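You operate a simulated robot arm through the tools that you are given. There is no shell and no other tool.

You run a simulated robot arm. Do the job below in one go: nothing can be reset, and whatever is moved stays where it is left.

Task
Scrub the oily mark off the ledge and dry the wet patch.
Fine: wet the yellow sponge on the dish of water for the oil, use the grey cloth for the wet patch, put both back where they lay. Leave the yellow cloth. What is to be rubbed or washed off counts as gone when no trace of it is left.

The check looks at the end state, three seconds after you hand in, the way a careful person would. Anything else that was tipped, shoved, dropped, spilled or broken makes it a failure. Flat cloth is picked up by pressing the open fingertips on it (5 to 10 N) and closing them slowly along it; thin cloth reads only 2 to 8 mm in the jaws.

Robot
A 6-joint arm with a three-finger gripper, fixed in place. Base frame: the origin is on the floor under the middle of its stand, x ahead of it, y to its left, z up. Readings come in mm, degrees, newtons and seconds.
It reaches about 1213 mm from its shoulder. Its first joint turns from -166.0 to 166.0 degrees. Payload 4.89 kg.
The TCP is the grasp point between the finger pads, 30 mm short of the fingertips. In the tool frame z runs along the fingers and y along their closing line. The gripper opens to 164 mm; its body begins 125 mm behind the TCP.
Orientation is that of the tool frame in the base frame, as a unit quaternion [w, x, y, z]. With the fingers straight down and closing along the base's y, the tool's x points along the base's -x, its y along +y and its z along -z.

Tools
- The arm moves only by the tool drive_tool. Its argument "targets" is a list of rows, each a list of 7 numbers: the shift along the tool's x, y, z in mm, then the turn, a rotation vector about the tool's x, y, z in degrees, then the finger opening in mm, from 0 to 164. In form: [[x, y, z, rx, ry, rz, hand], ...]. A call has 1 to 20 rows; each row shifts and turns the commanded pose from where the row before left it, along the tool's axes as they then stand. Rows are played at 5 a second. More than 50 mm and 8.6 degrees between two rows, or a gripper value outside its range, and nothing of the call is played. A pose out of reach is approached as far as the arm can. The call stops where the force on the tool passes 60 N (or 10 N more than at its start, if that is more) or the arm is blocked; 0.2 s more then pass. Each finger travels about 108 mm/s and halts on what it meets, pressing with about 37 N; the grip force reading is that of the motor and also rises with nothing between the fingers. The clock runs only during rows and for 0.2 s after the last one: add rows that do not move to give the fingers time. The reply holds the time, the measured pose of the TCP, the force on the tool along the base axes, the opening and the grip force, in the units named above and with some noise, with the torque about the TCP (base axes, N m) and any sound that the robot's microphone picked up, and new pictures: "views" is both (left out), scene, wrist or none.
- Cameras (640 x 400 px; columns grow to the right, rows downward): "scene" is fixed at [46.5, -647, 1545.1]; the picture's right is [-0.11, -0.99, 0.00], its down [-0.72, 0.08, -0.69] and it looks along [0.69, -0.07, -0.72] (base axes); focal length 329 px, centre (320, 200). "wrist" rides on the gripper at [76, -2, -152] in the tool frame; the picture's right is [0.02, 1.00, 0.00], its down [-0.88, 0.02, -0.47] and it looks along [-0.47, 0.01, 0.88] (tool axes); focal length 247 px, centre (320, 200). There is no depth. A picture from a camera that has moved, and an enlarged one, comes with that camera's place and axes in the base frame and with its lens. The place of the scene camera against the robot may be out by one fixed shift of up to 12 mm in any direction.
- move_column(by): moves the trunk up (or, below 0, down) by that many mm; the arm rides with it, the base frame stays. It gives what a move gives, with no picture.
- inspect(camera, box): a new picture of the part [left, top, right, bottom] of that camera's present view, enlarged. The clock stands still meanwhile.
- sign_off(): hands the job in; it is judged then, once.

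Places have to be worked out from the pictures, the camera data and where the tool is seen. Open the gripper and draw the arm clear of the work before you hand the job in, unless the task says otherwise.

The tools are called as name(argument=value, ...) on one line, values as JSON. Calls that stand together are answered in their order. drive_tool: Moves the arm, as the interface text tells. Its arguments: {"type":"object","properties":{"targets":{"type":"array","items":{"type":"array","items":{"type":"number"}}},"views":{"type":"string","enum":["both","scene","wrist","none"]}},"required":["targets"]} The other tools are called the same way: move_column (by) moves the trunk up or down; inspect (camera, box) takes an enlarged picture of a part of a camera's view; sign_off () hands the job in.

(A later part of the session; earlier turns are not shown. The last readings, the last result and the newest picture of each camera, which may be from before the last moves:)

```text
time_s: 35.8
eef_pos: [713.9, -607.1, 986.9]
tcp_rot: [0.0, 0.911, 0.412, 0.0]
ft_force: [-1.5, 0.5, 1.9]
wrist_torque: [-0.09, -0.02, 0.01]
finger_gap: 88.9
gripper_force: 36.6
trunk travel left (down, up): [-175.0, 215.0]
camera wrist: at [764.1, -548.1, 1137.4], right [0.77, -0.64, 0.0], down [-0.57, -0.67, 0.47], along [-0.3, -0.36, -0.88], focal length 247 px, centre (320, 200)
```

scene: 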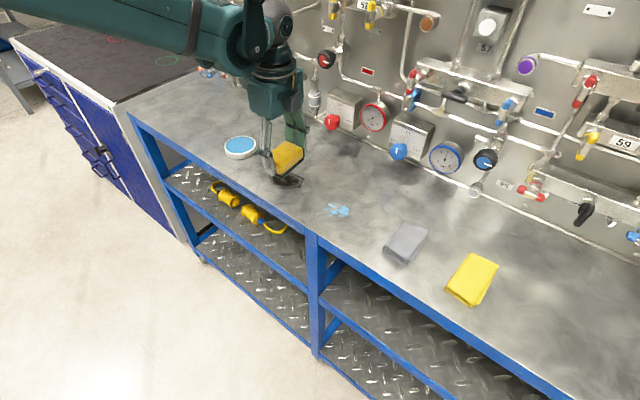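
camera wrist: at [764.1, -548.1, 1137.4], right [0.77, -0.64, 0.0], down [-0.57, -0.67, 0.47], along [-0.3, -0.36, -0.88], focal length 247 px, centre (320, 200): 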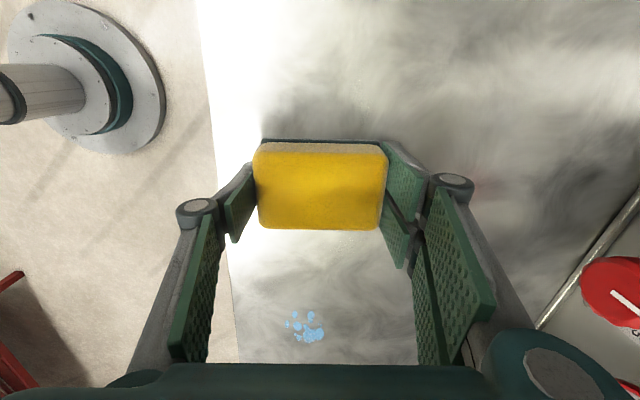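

The far part already looks clean, but the force has dropped to 2 N. I'll add 0.6 mm of press and make two more stroke pairs.

drive_tool(targets=[[0, 0, 0.6, 0, 0, 0, 80], [-9, 0, 0, 0, 0, 0, 80], [-9, 0, 0, 0, 0, 0, 80], [-9, 0, 0, 0, 0, 0, 80], [-9, 0, 0, 0, 0, 0, 80], [-9, 0, 0, 0, 0, 0, 80], [-9, 0, 0, 0, 0, 0, 80], [-9, 0, 0, 0, 0, 0, 80], [0, 0, 0, 0, 0, 0, 80]], views="wrist")

```text
time_s: 37.8
eef_pos: [670.4, -653.2, 985.9]
tcp_rot: [0.0, 0.911, 0.411, 0.0]
ft_force: [5.5, 5.5, 17.8]
wrist_torque: [0.15, -0.12, 0.07]
finger_gap: 88.9
gripper_force: 37.2
trunk travel left (down, up): [-175.0, 215.0]
camera wrist: at [721.3, -592.9, 1137.1], right [0.77, -0.64, 0.0], down [-0.57, -0.67, 0.47], along [-0.3, -0.36, -0.88], focal length 247 px, centre (320, 200)
```

wrist: 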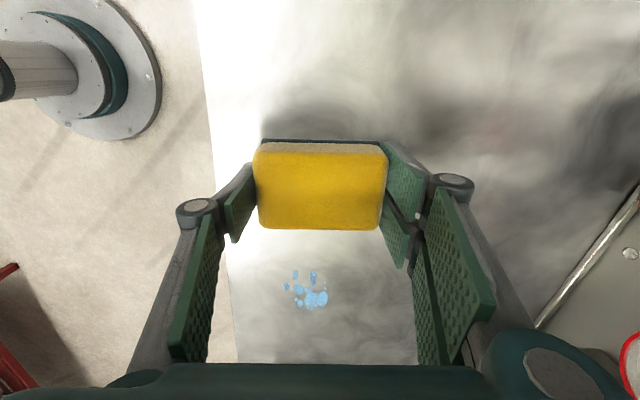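

Force is 17.8 N and no oil is visible at the near side. I'll do more strokes with small sideways offsets to be thorough.

drive_tool(targets=[[0, 6, -0.2, 0, 0, 0, 80], [10, 0, 0, 0, 0, 0, 80], [10, 0, 0, 0, 0, 0, 80], [10, 0, 0, 0, 0, 0, 80], [10, 0, 0, 0, 0, 0, 80], [10, 0, 0, 0, 0, 0, 80], [10, 0, 0, 0, 0, 0, 80], [6, 0, 0, 0, 0, 0, 80], [0, -6, 0, 0, 0, 0, 80], [0, -6, 0, 0, 0, 0, 80], [-10, 0, 0, 0, 0, 0, 80], [-10, 0, 0, 0, 0, 0, 80], [-10, 0, 0, 0, 0, 0, 80], [-10, 0, 0, 0, 0, 0, 80], [-10, 0, 0, 0, 0, 0, 80], [-10, 0, 0, 0, 0, 0, 80], [-6, 0, 0, 0, 0, 0, 80], [0, 6, 0, 0, 0, 0, 80], [0, 0, 0, 0, 0, 0, 80]], views="none")

```text
time_s: 41.8
eef_pos: [670.8, -653.4, 985.4]
tcp_rot: [0.0, 0.911, 0.412, 0.0]
ft_force: [-5.0, -1.4, 10.8]
wrist_torque: [-0.06, 0.15, -0.02]
finger_gap: 88.8
gripper_force: 36.5
trunk travel left (down, up): [-175.0, 215.0]
```

Force stayed around 10 N. I'll lift the sponge, back it off toward its home side, and check whether any oil is left.

drive_tool(targets=[[0, 0, -5, 0, 0, 0, 80], [0, 0, -15, 0, 0, 0, 80], [0, 0, -20, 0, 0, 0, 80], [0, 0, -20, 0, 0, 0, 80], [30, 0, -10, 0, 0, 0, 80], [35, 4, 0, 0, 0, 0, 80], [35, 4, 0, 0, 0, 0, 80], [35, 4, 0, 0, 0, 0, 80], [35, 4, 0, 0, 0, 0, 80], [35, 4, 0, 0, 0, 0, 80], [0, 0, 0, 0, 0, 0, 80], [0, 0, 0, 0, 0, 0, 80]], views="both")

inspect(camera="scene", box=[220, 110, 380, 230])

inspect(camera="wrist", box=[220, 220, 420, 365])

```text
time_s: 44.4
eef_pos: [822.8, -512.3, 1055.8]
tcp_rot: [0.0, 0.911, 0.413, -0.001]
ft_force: [0.4, 0.1, -0.5]
wrist_torque: [-0.07, 0.06, 0.01]
finger_gap: 88.7
gripper_force: 36.9
trunk travel left (down, up): [-175.0, 215.0]
camera wrist: at [873.0, -453.4, 1207.3], right [0.77, -0.64, 0.0], down [-0.57, -0.67, 0.47], along [-0.3, -0.36, -0.88], focal length 247 px, centre (320, 200)
```

scene: 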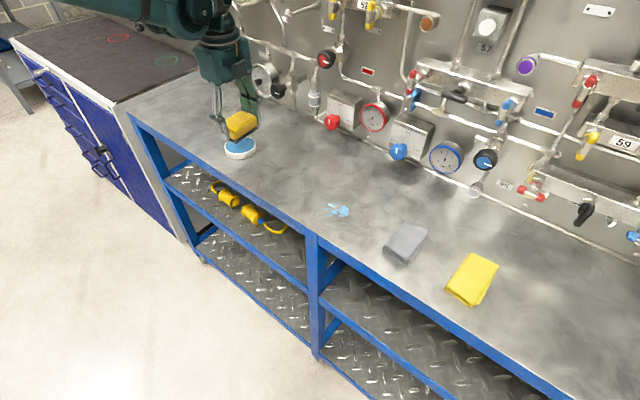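
wrist: 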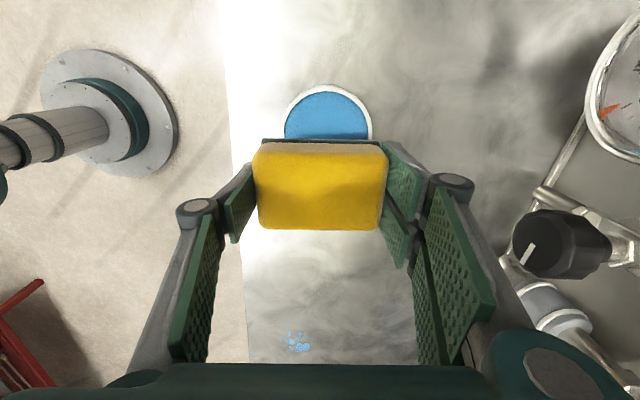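

```text
3.33 times, centred on (300, 170) of scene
camera zoom: at [46.5, -647.0, 1545.1], right [-0.11, -0.99, 0.0], down [-0.72, 0.08, -0.69], along [0.69, -0.07, -0.72], focal length 1097 px, centre (387, 300)
```

zoom: 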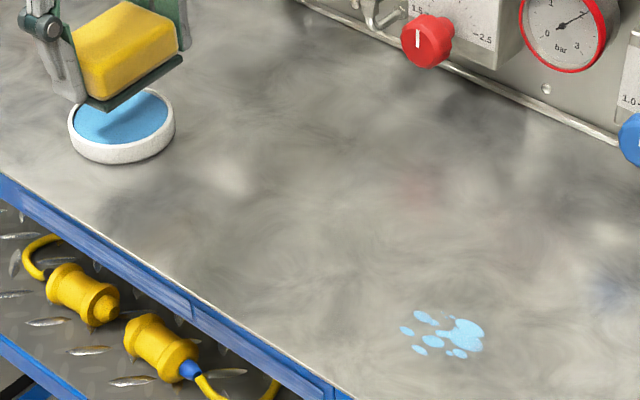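

```text
2.76 times, centred on (320, 292) of wrist
camera zoom: at [873.0, -453.4, 1207.3], right [0.77, -0.64, 0.0], down [-0.57, -0.67, 0.47], along [-0.3, -0.36, -0.88], focal length 681 px, centre (320, -55)
```

zoom: 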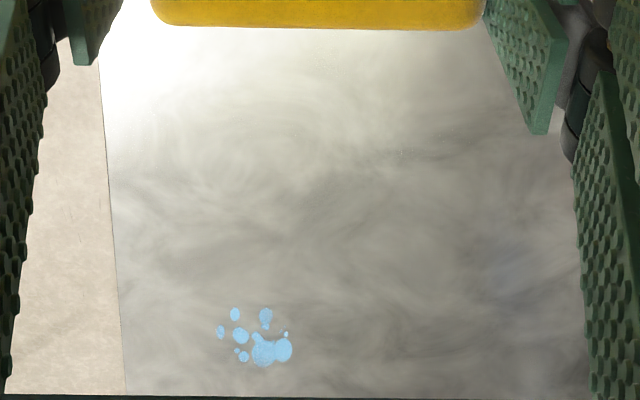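

The oil is completely gone in both views. I'll bring the sponge back over its original spot at (933,-421.6).

drive_tool(targets=[[28.2, 4.6, 0, 0, 0, 0, 80], [28.2, 4.6, 0, 0, 0, 0, 80], [28.2, 4.6, 0, 0, 0, 0, 80], [28.2, 4.6, 0, 0, 0, 0, 80], [28.1, 4.7, 0, 0, 0, 0, 80], [0, 0, 0, 0, 0, 0, 80], [0, 0, 0, 0, 0, 0, 80]], views="none")

```text
time_s: 46.0
eef_pos: [931.5, -420.9, 1053.1]
tcp_rot: [0.0, 0.911, 0.412, -0.001]
ft_force: [0.4, 0.3, -0.1]
wrist_torque: [0.04, 0.05, 0.03]
finger_gap: 88.8
gripper_force: 37.1
trunk travel left (down, up): [-175.0, 215.0]
```

I'm over the original spot within noise. Lowering now, fast at first and then gently.

drive_tool(targets=[[0.7, 0.7, 20, 0, 0, 0, 80], [0, 0, 20, 0, 0, 0, 80], [0, 0, 14, 0, 0, 0, 80], [0, 0, 6, 0, 0, 0, 80], [0, 0, 2, 0, 0, 0, 80], [0, 0, 0, 0, 0, 0, 80], [0, 0, 0, 0, 0, 0, 80]], views="none")

```text
time_s: 47.6
eef_pos: [933.3, -422.1, 993.7]
tcp_rot: [0.0, 0.911, 0.412, 0.0]
ft_force: [0.4, 0.1, -0.7]
wrist_torque: [0.02, 0.01, -0.02]
finger_gap: 88.9
gripper_force: 37.6
trunk travel left (down, up): [-175.0, 215.0]
```

drive_tool(targets=[[0, 0, 1, 0, 0, 0, 80], [0, 0, 1, 0, 0, 0, 80], [0, 0, 1, 0, 0, 0, 80], [0, 0, 1, 0, 0, 0, 80], [0, 0, 0, 0, 0, 0, 80]], views="none")

```text
time_s: 48.8
eef_pos: [933.9, -421.4, 990.1]
tcp_rot: [0.0, 0.911, 0.413, 0.0]
ft_force: [-0.4, 0.4, -0.4]
wrist_torque: [0.0, 0.02, 0.0]
finger_gap: 88.8
gripper_force: 37.0
trunk travel left (down, up): [-175.0, 215.0]
```

drive_tool(targets=[[0, 0, 1, 0, 0, 0, 80], [0, 0, 1, 0, 0, 0, 80], [0, 0, 0.7, 0, 0, 0, 80], [0, 0, 0, 0, 0, 0, 80]], views="none")

```text
time_s: 49.8
eef_pos: [934.1, -421.1, 986.0]
tcp_rot: [0.0, 0.911, 0.413, 0.0]
ft_force: [0.9, -0.9, 0.5]
wrist_torque: [-0.01, 0.01, 0.02]
finger_gap: 88.8
gripper_force: 36.3
trunk travel left (down, up): [-175.0, 215.0]
```

drive_tool(targets=[[0, 0, 0.6, 0, 0, 0, 80], [0, 0, 0.5, 0, 0, 0, 80], [0, 0, 0, 0, 0, 0, 80]], views="none")

```text
time_s: 50.6
eef_pos: [933.2, -422.3, 985.1]
tcp_rot: [0.0, 0.911, 0.412, -0.001]
ft_force: [-0.2, 0.7, 0.3]
wrist_torque: [-0.01, -0.02, 0.02]
finger_gap: 88.7
gripper_force: 36.4
trunk travel left (down, up): [-175.0, 215.0]
```

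drive_tool(targets=[[0, 0, 0.6, 0, 0, 0, 80], [0, 0, 0.6, 0, 0, 0, 80], [0, 0, 0, 0, 0, 0, 80]], views="scene")

inspect(camera="scene", box=[160, 70, 270, 160])

```text
time_s: 51.4
eef_pos: [932.8, -422.0, 985.5]
tcp_rot: [0.001, 0.911, 0.412, 0.0]
ft_force: [6.4, -2.0, 19.9]
wrist_torque: [-0.17, -0.22, 0.02]
finger_gap: 88.9
gripper_force: 37.0
trunk travel left (down, up): [-175.0, 215.0]
```

scene: 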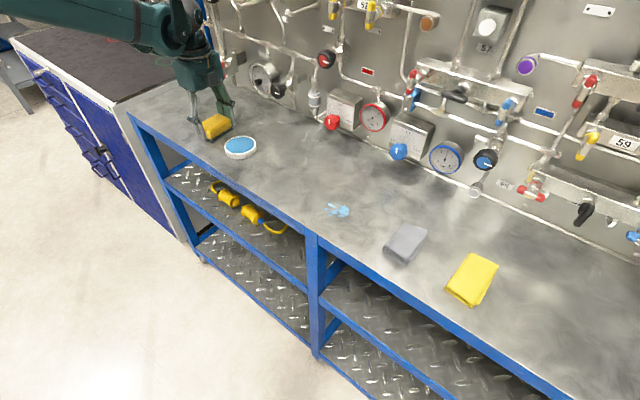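

```text
4.44 times, centred on (215, 115) of scene
camera zoom: at [46.5, -647.0, 1545.1], right [-0.11, -0.99, 0.0], down [-0.72, 0.08, -0.69], along [0.69, -0.07, -0.72], focal length 1462 px, centre (787, 578)
```

zoom: 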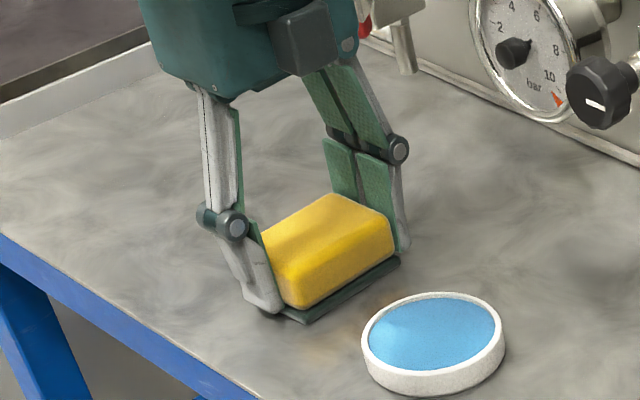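

The sponge is seated (20 N). I'll ease the press slightly, open the fingers gradually, then rise straight up.

drive_tool(targets=[[0, 0, -0.8, 0, 0, 0, 80], [0, 0, 0, 0, 0, 0, 88], [0, 0, 0, 0, 0, 0, 92], [0, 0, 0, 0, 0, 0, 100], [0, 0, 0, 0, 0, 0, 110], [0, 0, 0, 0, 0, 0, 120], [0, 0, 0, 0, 0, 0, 130], [0, 0, -2, 0, 0, 0, 130], [0, 0, -15, 0, 0, 0, 130], [0, 0, -30, 0, 0, 0, 130], [0, 0, -40, 0, 0, 0, 130], [0, 0, -40, 0, 0, 0, 130], [0, 0, -30, 0, 0, 0, 130], [0, 0, 0, 0, 0, 0, 130]], views="both")

inspect(camera="scene", box=[190, 105, 270, 165])

inspect(camera="wrist", box=[230, 80, 410, 370])

```text
time_s: 54.4
eef_pos: [933.7, -421.0, 1144.1]
tcp_rot: [0.0, 0.911, 0.413, 0.0]
ft_force: [-0.3, 0.1, -0.2]
wrist_torque: [-0.02, -0.08, -0.02]
finger_gap: 130.1
gripper_force: 0.1
trunk travel left (down, up): [-175.0, 215.0]
camera wrist: at [984.1, -361.7, 1295.5], right [0.77, -0.64, 0.0], down [-0.57, -0.67, 0.47], along [-0.3, -0.36, -0.88], focal length 247 px, centre (320, 200)
```

scene: 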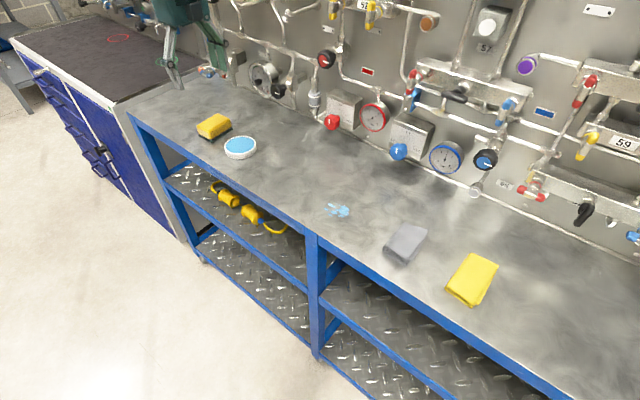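
wrist: 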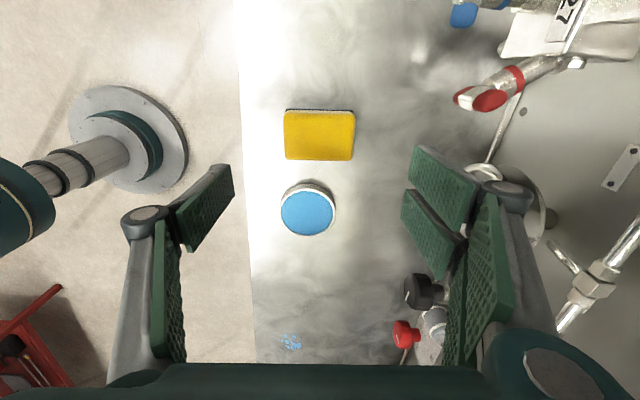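

```text
6.67 times, centred on (230, 135) of scene
camera zoom: at [46.5, -647.0, 1545.1], right [-0.11, -0.99, 0.0], down [-0.72, 0.08, -0.69], along [0.69, -0.07, -0.72], focal length 2194 px, centre (920, 633)
```

zoom: 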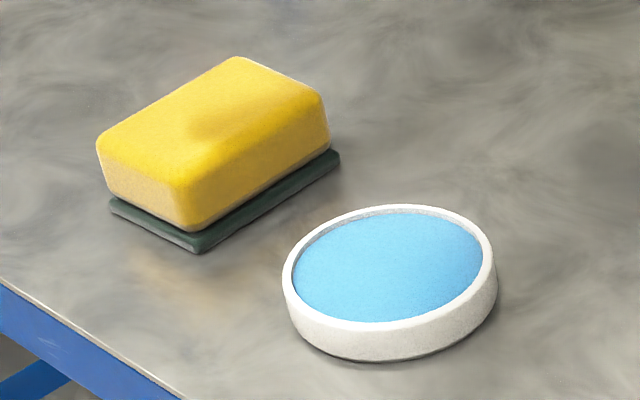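

```text
1.38 times, centred on (320, 225) of wrist
camera zoom: at [984.1, -361.7, 1295.5], right [0.77, -0.64, 0.0], down [-0.57, -0.67, 0.47], along [-0.3, -0.36, -0.88], focal length 341 px, centre (320, 166)
```

zoom: 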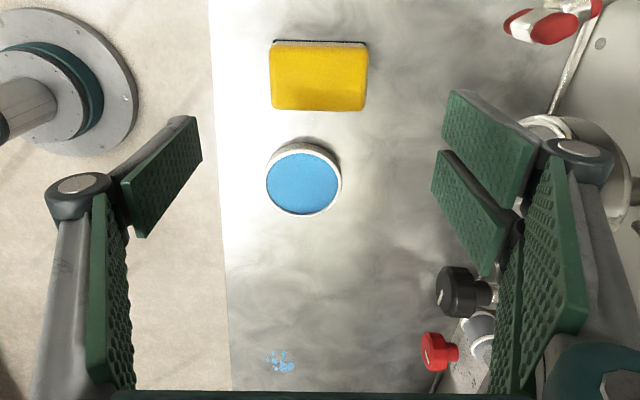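

The sponge is back exactly where it lay, and the dish is undisturbed. Next I'll travel high along the ledge, drawn back toward the robot side, to look at the grey cloth.

drive_tool(targets=[[0, -40, 0, 0, 0, 0, 130], [-40.5, -7.4, 0, 0, 0, 0, 130], [-40.5, -7.4, 0, 0, 0, 0, 130], [-40.5, -7.4, 0, 0, 0, 0, 130], [-40.5, -7.4, 0, 0, 0, 0, 130], [-40.5, -7.4, 0, 0, 0, 0, 130], [-40.5, -7.4, 0, 0, 0, 0, 130], [-40.5, -7.4, 0, 0, 0, 0, 130], [-40.5, -7.4, 0, 0, 0, 0, 130], [-40.5, -7.4, 0, 0, 0, 0, 130], [-40.5, -7.4, 0, 0, 0, 0, 130], [-40.5, -7.4, 0, 0, 0, 0, 130], [-40.5, -7.4, 0, 0, 0, 0, 130], [-40.5, -7.4, 0, 0, 0, 0, 130], [-40.5, -7.4, 0, 0, 0, 0, 130], [-40.5, -7.4, 0, 0, 0, 0, 130], [-40.5, -7.4, 0, 0, 0, 0, 130], [0, 0, 0, 0, 0, 0, 130]], views="both")

```text
time_s: 58.2
eef_pos: [385.7, -804.5, 1142.5]
tcp_rot: [-0.001, 0.911, 0.412, 0.0]
ft_force: [0.5, 0.2, 0.7]
wrist_torque: [0.02, -0.05, -0.01]
finger_gap: 130.2
gripper_force: 0.1
trunk travel left (down, up): [-175.0, 215.0]
camera wrist: at [435.9, -745.9, 1295.0], right [0.76, -0.64, 0.0], down [-0.57, -0.67, 0.47], along [-0.3, -0.36, -0.88], focal length 247 px, centre (320, 200)
```

scene: 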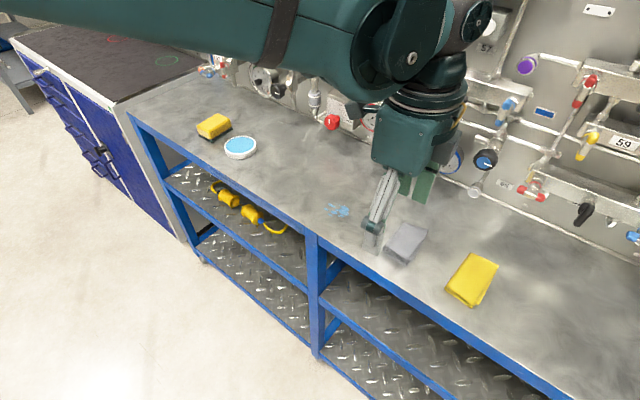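
wrist: 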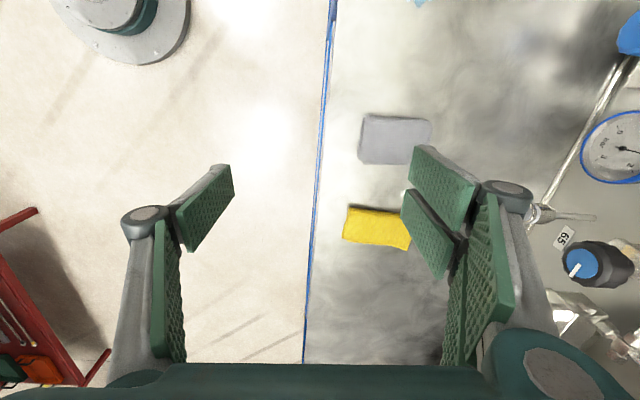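

The grey and yellow cloths are in view. I'll turn the tool back so the fingers close along the ledge and the camera faces the wall, to look at the grey cloth.

drive_tool(targets=[[0, 0, 0, 0, 0, -7.9, 130], [0, 0, 0, 0, 0, -7.9, 130], [0, 0, 0, 0, 0, -7.9, 130], [0, 0, 0, 0, 0, -7.9, 130], [0, 0, 0, 0, 0, -7.9, 130], [0, 0, 0, 0, 0, -7.9, 130], [0, 0, 0, 0, 0, -7.9, 130], [0, 0, 0, 0, 0, -7.9, 130], [0, 0, 0, 0, 0, -7.9, 130], [0, 0, 0, 0, 0, -7.9, 130], [0, 0, 0, 0, 0, -7.7, 130], [0, 0, 0, 0, 0, 0, 130], [0, 0, 0, 0, 0, 0, 130]], views="both")

inspect(camera="wrist", box=[220, 140, 420, 265])

inspect(camera="scene", box=[370, 210, 450, 270])

```text
time_s: 61.0
eef_pos: [385.8, -804.1, 1141.8]
tcp_rot: [0.0, 0.38, 0.925, 0.0]
ft_force: [0.8, 0.0, 0.0]
wrist_torque: [-0.01, 0.01, -0.03]
finger_gap: 130.2
gripper_force: 0.1
trunk travel left (down, up): [-175.0, 215.0]
camera wrist: at [331.6, -750.4, 1293.1], right [0.69, 0.73, 0.0], down [0.64, -0.6, 0.47], along [0.34, -0.32, -0.88], focal length 247 px, centre (320, 200)
```

scene: 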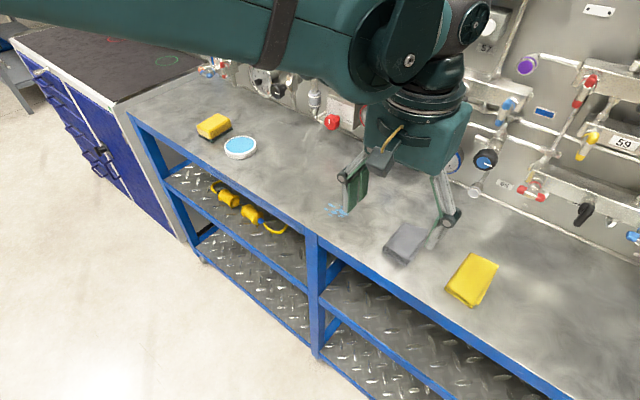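
wrist: 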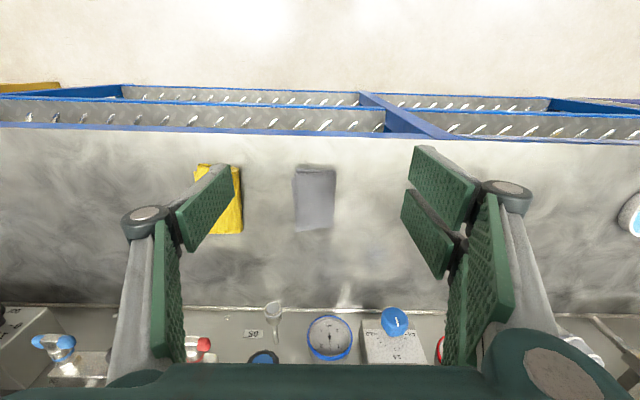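

```text
3.20 times, centred on (320, 202) of wrist
camera zoom: at [331.6, -750.4, 1293.1], right [0.69, 0.73, 0.0], down [0.64, -0.6, 0.47], along [0.34, -0.32, -0.88], focal length 790 px, centre (320, 192)
```

zoom: 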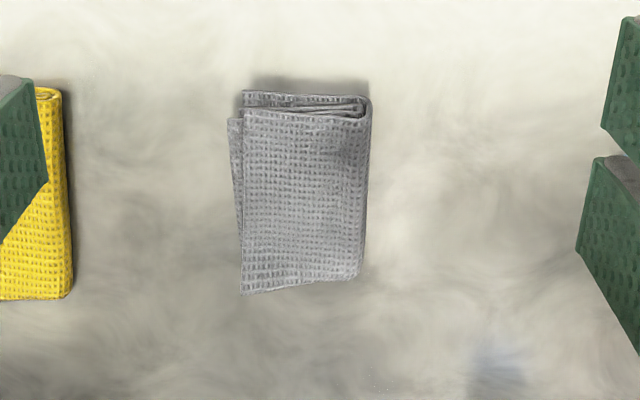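

```text
6.67 times, centred on (410, 240) of scene
camera zoom: at [46.5, -647.0, 1545.1], right [-0.11, -0.99, 0.0], down [-0.72, 0.08, -0.69], along [0.69, -0.07, -0.72], focal length 2194 px, centre (-280, -67)
```

zoom: 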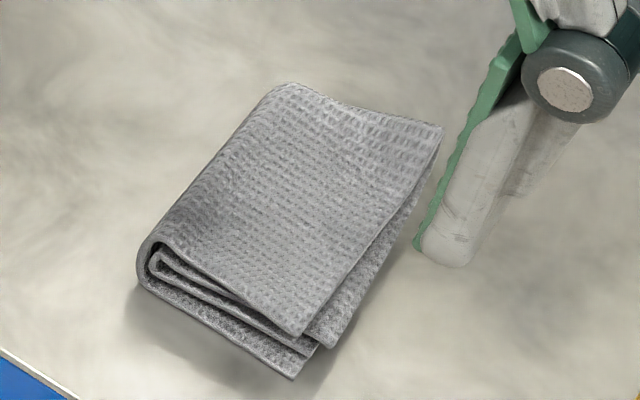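

The grey cloth is a folded stack of about 62×99 mm, centred near (458,-884), with its long side pointing to the wall. I'll centre the tool over it and turn it so the fingers close along the cloth's long side, with a 62 mm opening.

drive_tool(targets=[[-36, -1.9, 0, 0, 0, 0, 120], [-36, -1.8, 0, 0, 0, 0, 100], [-35.6, -1.8, 0, 0, 0, 0, 80], [0, 0, 0, 0, 0, 8.1, 62], [0, 0, 0, 0, 0, 8.1, 62], [0, 0, 0, 0, 0, 8.1, 62], [0, 0, 0, 0, 0, 8.1, 62], [0, 0, 0, 0, 0, 8.1, 62], [0, 0, 0, 0, 0, 8.1, 62], [0, 0, 0, 0, 0, 8.1, 62], [0, 0, 0, 0, 0, 8.1, 62], [0, 0, 0, 0, 0, 8.1, 62], [0, 0, 0, 0, 0, 8.1, 62], [0, 0, 0, 0, 0, 7.9, 62], [0, 0, 0, 0, 0, 0, 62], [0, 0, 0, 0, 0, 0, 62]], views="both")

inspect(camera="wrist", box=[220, 80, 420, 205])

```text
time_s: 64.4
eef_pos: [459.3, -884.2, 1142.3]
tcp_rot: [0.0, 0.918, 0.395, 0.0]
ft_force: [0.4, -0.3, -0.7]
wrist_torque: [-0.02, 0.03, -0.01]
finger_gap: 62.1
gripper_force: 0.1
trunk travel left (down, up): [-175.0, 215.0]
camera wrist: at [512.4, -826.1, 1293.6], right [0.74, -0.67, 0.0], down [-0.59, -0.65, 0.47], along [-0.32, -0.35, -0.88], focal length 247 px, centre (320, 200)
```

scene: 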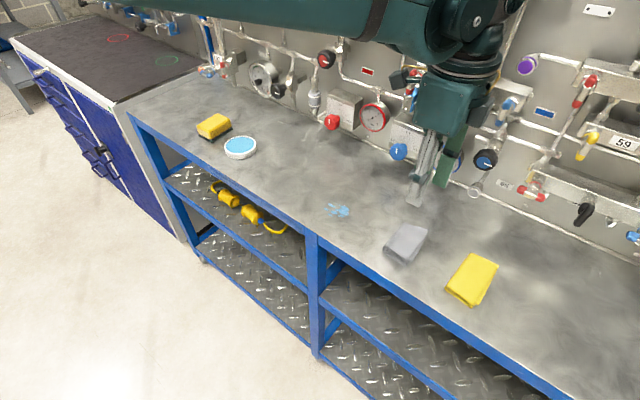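
wrist: 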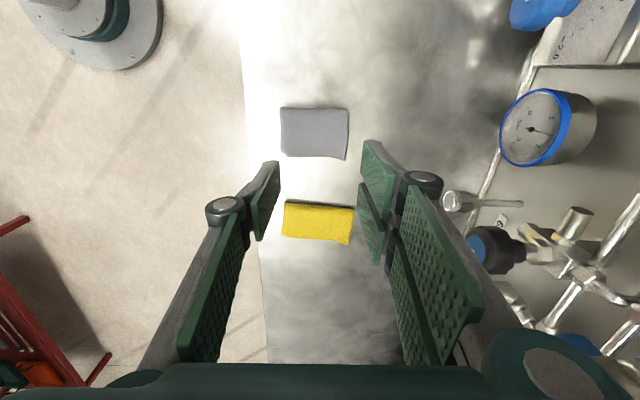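

```text
3.20 times, centred on (320, 142) of wrist
camera zoom: at [512.4, -826.1, 1293.6], right [0.74, -0.67, 0.0], down [-0.59, -0.65, 0.47], along [-0.32, -0.35, -0.88], focal length 790 px, centre (320, 384)
```

zoom: 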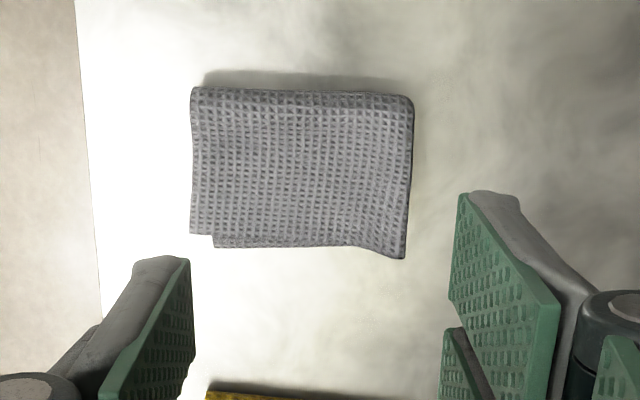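

From straight above, the cloth centre is about (451,-881). I'll shift the tool about 9 mm toward the robot and descend to roughly 15 mm above the cloth.

drive_tool(targets=[[-3.2, -8.6, 0, 0, 0, 0, 62], [0, 0, 30, 0, 0, 0, 62], [0, 0, 30, 0, 0, 0, 62], [0, 0, 30, 0, 0, 0, 62], [0, 0, 25, 0, 0, 0, 62], [0, 0, 15, 0, 0, 0, 62], [0, 0, 5, 0, 0, 0, 62], [0, 0, 0, 0, 0, 0, 62], [0, 0, 0, 0, 0, 0, 62]], views="both")

inspect(camera="scene", box=[360, 180, 480, 280])

inspect(camera="wrist", box=[220, 110, 420, 235])

```text
time_s: 65.8
eef_pos: [447.8, -879.7, 1020.9]
tcp_rot: [0.001, 0.919, 0.394, 0.0]
ft_force: [-18.5, 18.7, 26.0]
wrist_torque: [-0.46, -0.44, 0.01]
finger_gap: 15.3
gripper_force: 12.5
trunk travel left (down, up): [-175.0, 215.0]
stopped in row 7: the force on the tool passed its limit at 81 N (the readings are from after the stop); the commanded pose is now the measured one
camera wrist: at [499.1, -820.8, 1171.4], right [0.74, -0.67, 0.0], down [-0.59, -0.65, 0.48], along [-0.32, -0.35, -0.88], focal length 247 px, centre (320, 200)
```

scene: 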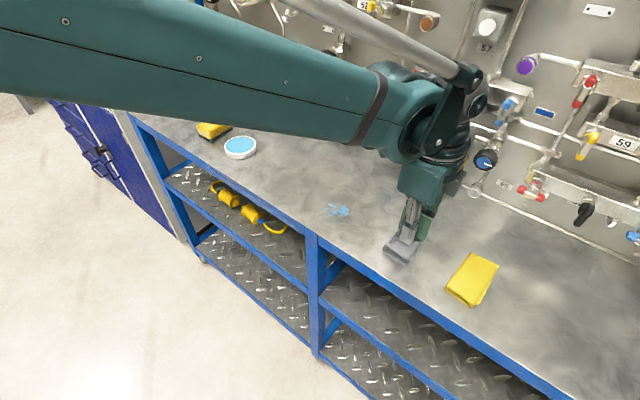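
wrist: 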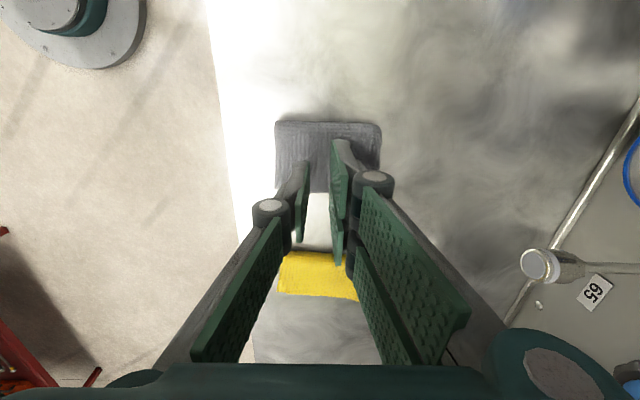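

```text
4.00 times, centred on (420, 230) of scene
camera zoom: at [46.5, -647.0, 1545.1], right [-0.11, -0.99, 0.0], down [-0.72, 0.08, -0.69], along [0.69, -0.07, -0.72], focal length 1316 px, centre (-80, 80)
```

zoom: 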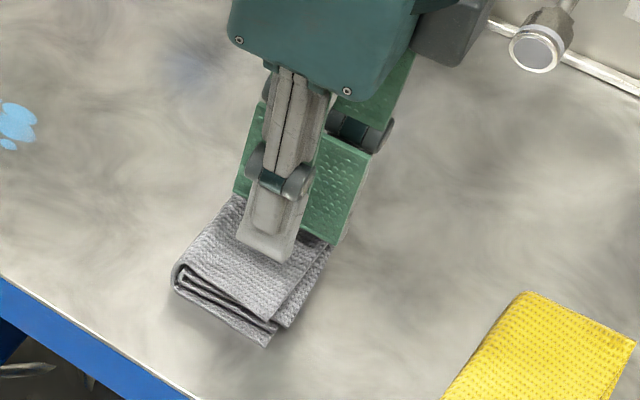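

```text
3.20 times, centred on (320, 172) of wrist
camera zoom: at [499.1, -820.8, 1171.4], right [0.74, -0.67, 0.0], down [-0.59, -0.65, 0.48], along [-0.32, -0.35, -0.88], focal length 790 px, centre (320, 288)
```

zoom: 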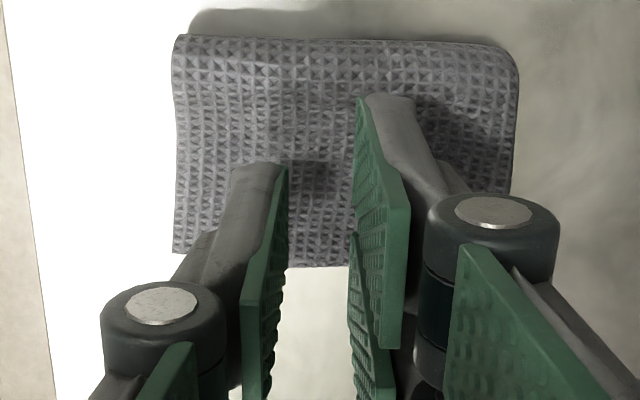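

The descent stopped early on an unexpected force: 81 N at TCP z≈1021, pushing up and away from the wall, with the fingers forced to 15 mm. The fingertips should still be above the cloth, so I'll look closely before moving.

inspect(camera="scene", box=[340, 40, 540, 200])

inspect(camera="scene", box=[370, 190, 450, 270])

inspect(camera="wrist", box=[240, 100, 410, 210])

```text
2.50 times, centred on (440, 120) of scene
camera zoom: at [46.5, -647.0, 1545.1], right [-0.11, -0.99, 0.0], down [-0.72, 0.08, -0.69], along [0.69, -0.07, -0.72], focal length 823 px, centre (20, 400)
```

zoom: 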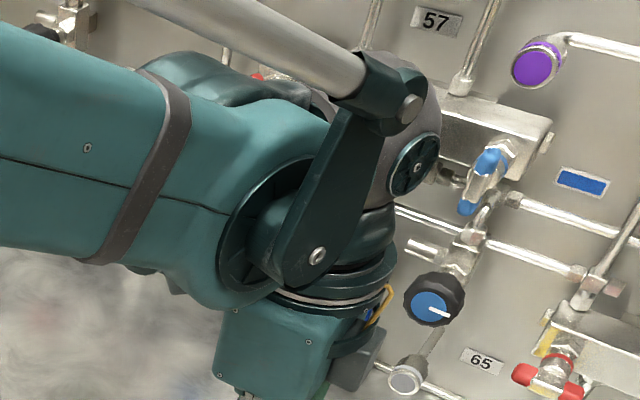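

```text
5.00 times, centred on (410, 230) of scene
camera zoom: at [46.5, -647.0, 1545.1], right [-0.11, -0.99, 0.0], down [-0.72, 0.08, -0.69], along [0.69, -0.07, -0.72], focal length 1645 px, centre (-130, 50)
```

zoom: 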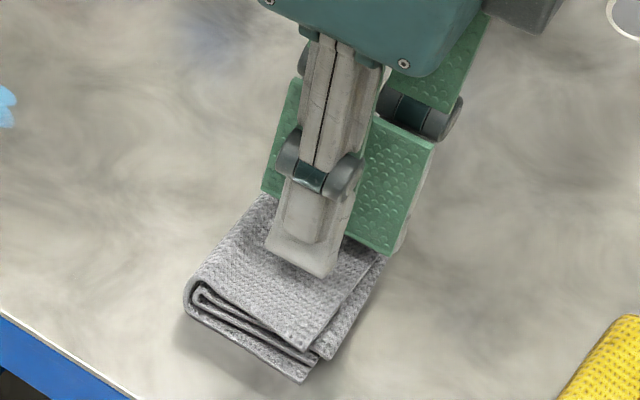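

```text
3.64 times, centred on (325, 155) of wrist
camera zoom: at [499.1, -820.8, 1171.4], right [0.74, -0.67, 0.0], down [-0.59, -0.65, 0.48], along [-0.32, -0.35, -0.88], focal length 898 px, centre (302, 364)
```

zoom: 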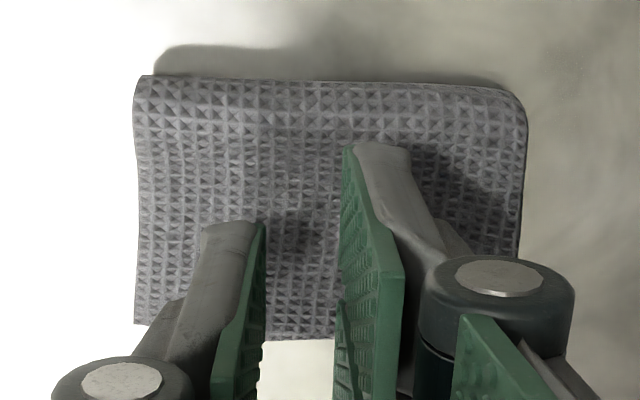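

The pictures show only the cloth beneath the fingers. There is an upward force and a push toward the robot, so I'll retreat straight up a few millimetres, keeping the fingers at their present gap, and see when the force disappears.

drive_tool(targets=[[0, 0, -2, 0, 0, 0, 15], [0, 0, -2, 0, 0, 0, 15], [0, 0, 0, 0, 0, 0, 15]], views="both")

inspect(camera="scene", box=[370, 190, 450, 270])

```text
time_s: 66.6
eef_pos: [450.5, -881.9, 1019.6]
tcp_rot: [0.002, 0.919, 0.394, 0.0]
ft_force: [-1.3, 0.5, 11.6]
wrist_torque: [0.09, 0.01, 0.01]
finger_gap: 13.3
gripper_force: 0.0
trunk travel left (down, up): [-175.0, 215.0]
camera wrist: at [503.3, -824.2, 1170.8], right [0.74, -0.67, 0.01], down [-0.59, -0.65, 0.47], along [-0.32, -0.35, -0.88], focal length 247 px, centre (320, 200)
```

scene: 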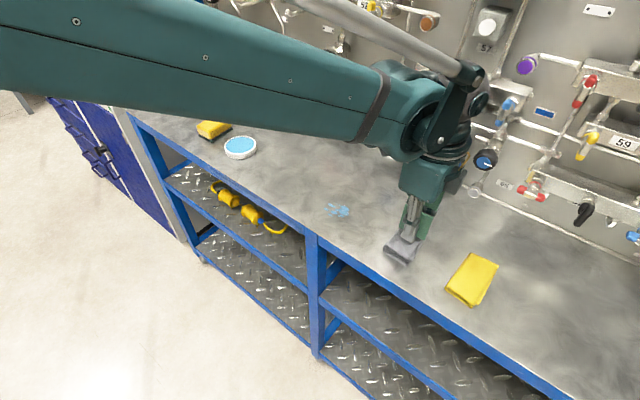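
wrist: 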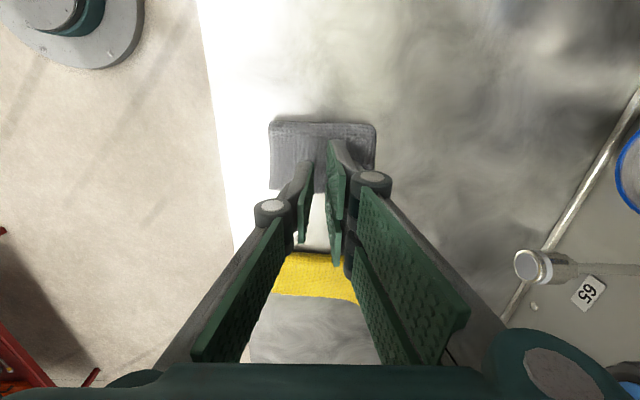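

```text
5.00 times, centred on (410, 230) of scene
camera zoom: at [46.5, -647.0, 1545.1], right [-0.11, -0.99, 0.0], down [-0.72, 0.08, -0.69], along [0.69, -0.07, -0.72], focal length 1645 px, centre (-130, 50)
```

zoom: 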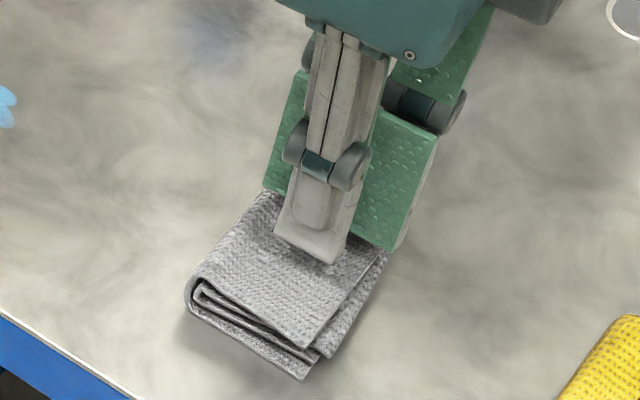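

drive_tool(targets=[[0, 0, -2, 0, 0, 0, 15], [0, 0, 0, 0, 0, 0, 15]], views="none")

```text
time_s: 67.2
eef_pos: [449.6, -883.3, 1022.3]
tcp_rot: [0.003, 0.919, 0.394, 0.0]
ft_force: [0.8, 0.4, -0.5]
wrist_torque: [-0.04, 0.05, 0.01]
finger_gap: 15.0
gripper_force: 0.0
trunk travel left (down, up): [-175.0, 215.0]
```

The force vanished at TCP z≈1022 with the fingers at 15 mm, and the contact was centred under the tool. So the fingertips were resting on the cloth. I'll look at the fingertips against the cloth again from here.

drive_tool(targets=[[0, 0, -1, 0, 0, 0, 15], [0, 0, 0, 0, 0, 0, 15]], views="both")

inspect(camera="scene", box=[380, 210, 440, 260])

inspect(camera="wrist", box=[240, 100, 410, 210])

```text
time_s: 67.8
eef_pos: [450.3, -882.2, 1022.8]
tcp_rot: [0.002, 0.919, 0.395, 0.001]
ft_force: [-0.1, -0.5, 0.6]
wrist_torque: [0.02, -0.01, 0.0]
finger_gap: 15.3
gripper_force: 0.0
trunk travel left (down, up): [-175.0, 215.0]
camera wrist: at [502.7, -824.6, 1174.0], right [0.74, -0.67, 0.0], down [-0.59, -0.65, 0.47], along [-0.32, -0.35, -0.88], focal length 247 px, centre (320, 200)
```

scene: 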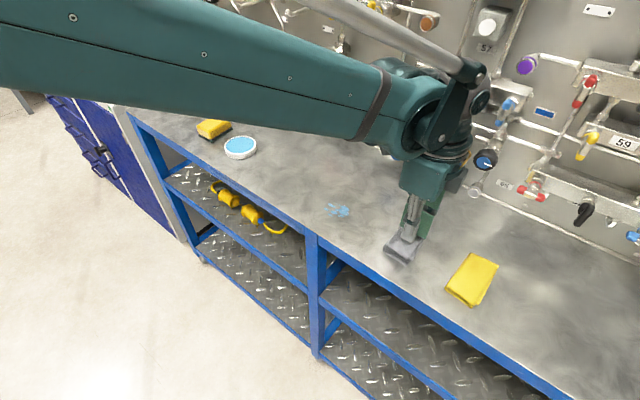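
wrist: 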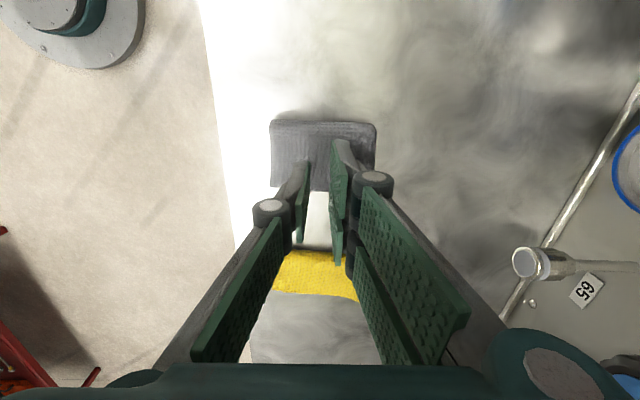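

```text
8.00 times, centred on (410, 235) of scene
camera zoom: at [46.5, -647.0, 1545.1], right [-0.11, -0.99, 0.0], down [-0.72, 0.08, -0.69], along [0.69, -0.07, -0.72], focal length 2632 px, centre (-400, -80)
```

zoom: 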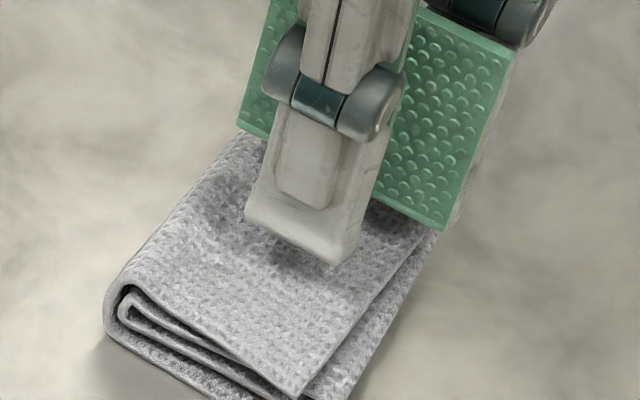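

```text
3.64 times, centred on (325, 155) of wrist
camera zoom: at [502.7, -824.6, 1174.0], right [0.74, -0.67, 0.0], down [-0.59, -0.65, 0.47], along [-0.32, -0.35, -0.88], focal length 898 px, centre (302, 364)
```

zoom: 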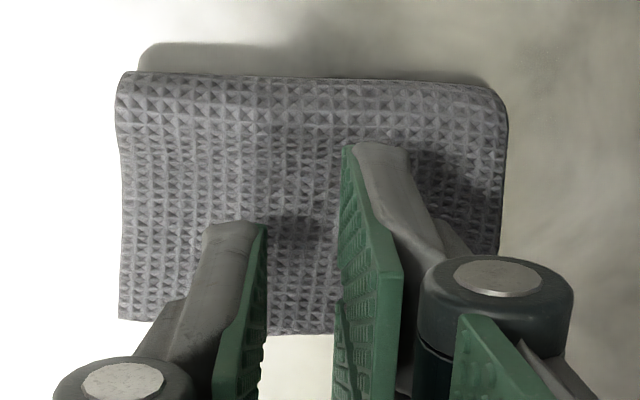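

The fingertips rest on the cloth surface without denting it, and the cloth did not move. This thick folded cloth behaves like a firm block, so the safest hold is from its two ends, as with the sponge. I'll rise, open wide and recentre.

drive_tool(targets=[[0, 0, -15, 0, 0, 0, 15], [0, 0, -25, 0, 0, 0, 40], [0, 0, -25, 0, 0, 0, 80], [8, 1, 0, 0, 0, 0, 110], [0, 0, 0, 0, 0, 0, 130], [0, 0, 0, 0, 0, 0, 130], [0, 0, 0, 0, 0, 0, 130]], views="both")

inspect(camera="wrist", box=[200, 80, 440, 230])

inspect(camera="scene", box=[370, 210, 450, 270])

```text
time_s: 69.4
eef_pos: [457.2, -878.3, 1088.0]
tcp_rot: [0.003, 0.919, 0.394, 0.0]
ft_force: [0.4, 0.2, -0.5]
wrist_torque: [0.01, 0.03, -0.01]
finger_gap: 130.2
gripper_force: 0.1
trunk travel left (down, up): [-175.0, 215.0]
camera wrist: at [509.3, -820.0, 1239.0], right [0.74, -0.67, 0.0], down [-0.59, -0.65, 0.47], along [-0.32, -0.35, -0.88], focal length 247 px, centre (320, 200)
```

scene: 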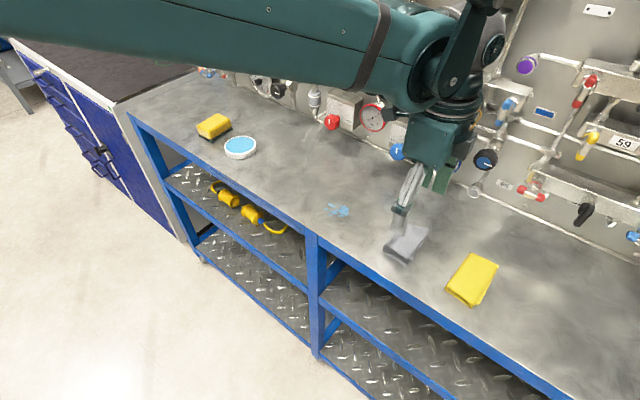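
wrist: 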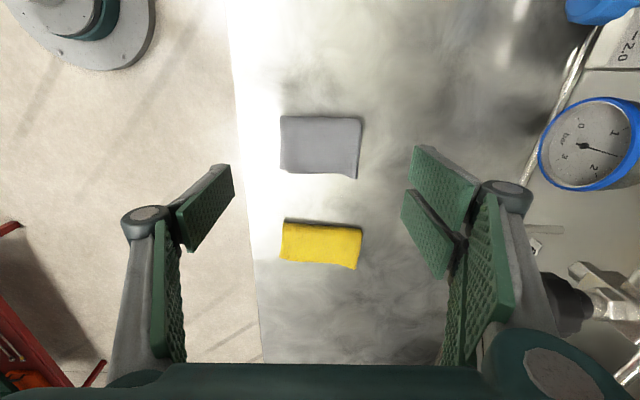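

```text
2.67 times, centred on (320, 155) of wrist
camera zoom: at [509.3, -820.0, 1239.0], right [0.74, -0.67, 0.0], down [-0.59, -0.65, 0.47], along [-0.32, -0.35, -0.88], focal length 659 px, centre (320, 320)
```

zoom: 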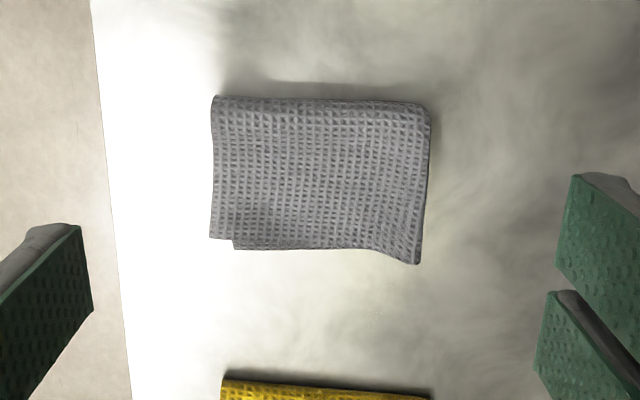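

```text
6.67 times, centred on (410, 240) of scene
camera zoom: at [46.5, -647.0, 1545.1], right [-0.11, -0.99, 0.0], down [-0.72, 0.08, -0.69], along [0.69, -0.07, -0.72], focal length 2194 px, centre (-280, -67)
```

zoom: 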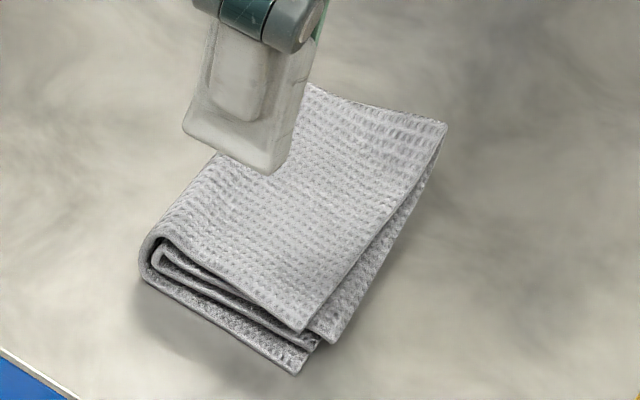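

The cloth lies centred between the open fingers, with its ends at ±42 mm and the fingers at ±65 mm. It has stayed in place within about 2 mm. I'll lower gently around its ends.

drive_tool(targets=[[0, 0, 15, 0, 0, 0, 130], [0, 0, 15, 0, 0, 0, 130], [0, 0, 15, 0, 0, 0, 130], [0, 0, 12, 0, 0, 0, 130], [0, 0, 10, 0, 0, 0, 130], [0, 0, 8, 0, 0, 0, 130], [0, 0, 6, 0, 0, 0, 130], [0, 0, 4, 0, 0, 0, 130], [0, 0, 0, 0, 0, 0, 130], [0, 0, 0, 0, 0, 0, 130]], views="both")

inspect(camera="scene", box=[360, 180, 470, 270])

inspect(camera="wrist", box=[200, 100, 440, 250])

```text
time_s: 71.6
eef_pos: [457.4, -877.5, 1003.1]
tcp_rot: [0.004, 0.919, 0.394, 0.0]
ft_force: [0.0, -0.5, 0.9]
wrist_torque: [0.01, 0.0, 0.01]
finger_gap: 129.8
gripper_force: 0.0
trunk travel left (down, up): [-175.0, 215.0]
camera wrist: at [508.8, -819.6, 1153.8], right [0.74, -0.67, 0.0], down [-0.59, -0.65, 0.47], along [-0.32, -0.35, -0.88], focal length 247 px, centre (320, 200)
```

scene: 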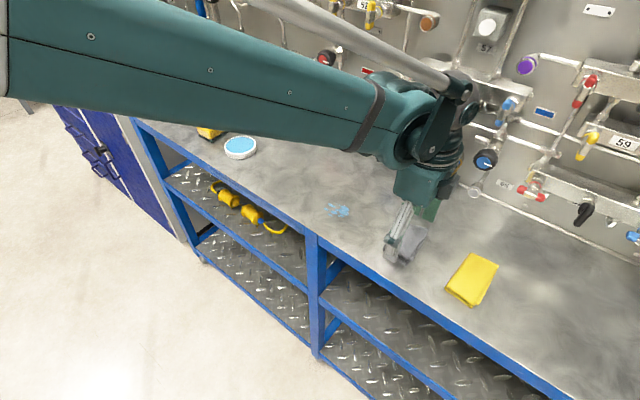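
wrist: 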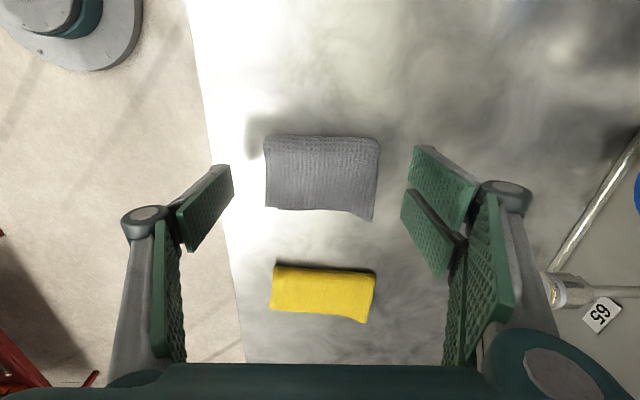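

```text
4.44 times, centred on (415, 225) of scene
camera zoom: at [46.5, -647.0, 1545.1], right [-0.11, -0.99, 0.0], down [-0.72, 0.08, -0.69], along [0.69, -0.07, -0.72], focal length 1462 px, centre (-102, 89)
```

zoom: 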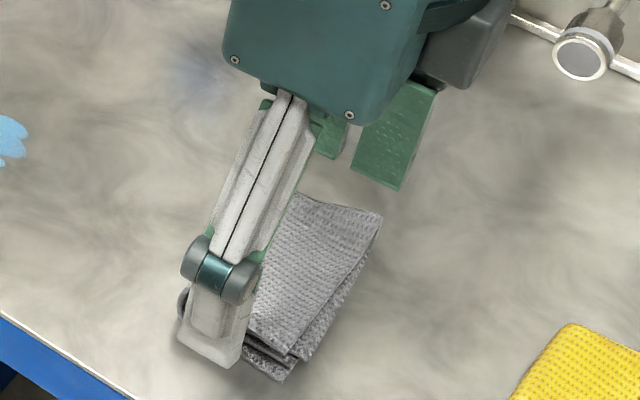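

```text
2.67 times, centred on (320, 175) of wrist
camera zoom: at [508.8, -819.6, 1153.8], right [0.74, -0.67, 0.0], down [-0.59, -0.65, 0.47], along [-0.32, -0.35, -0.88], focal length 659 px, centre (320, 267)
```

zoom: 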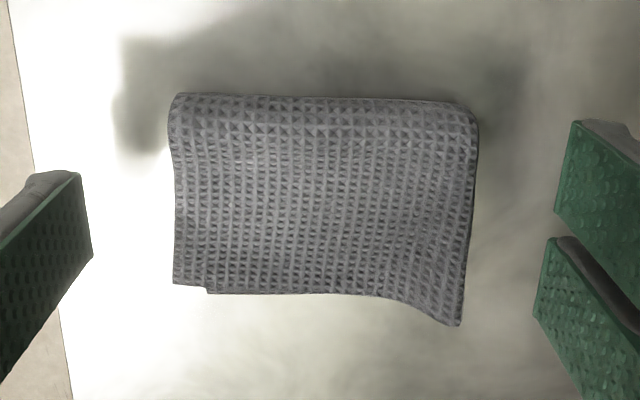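

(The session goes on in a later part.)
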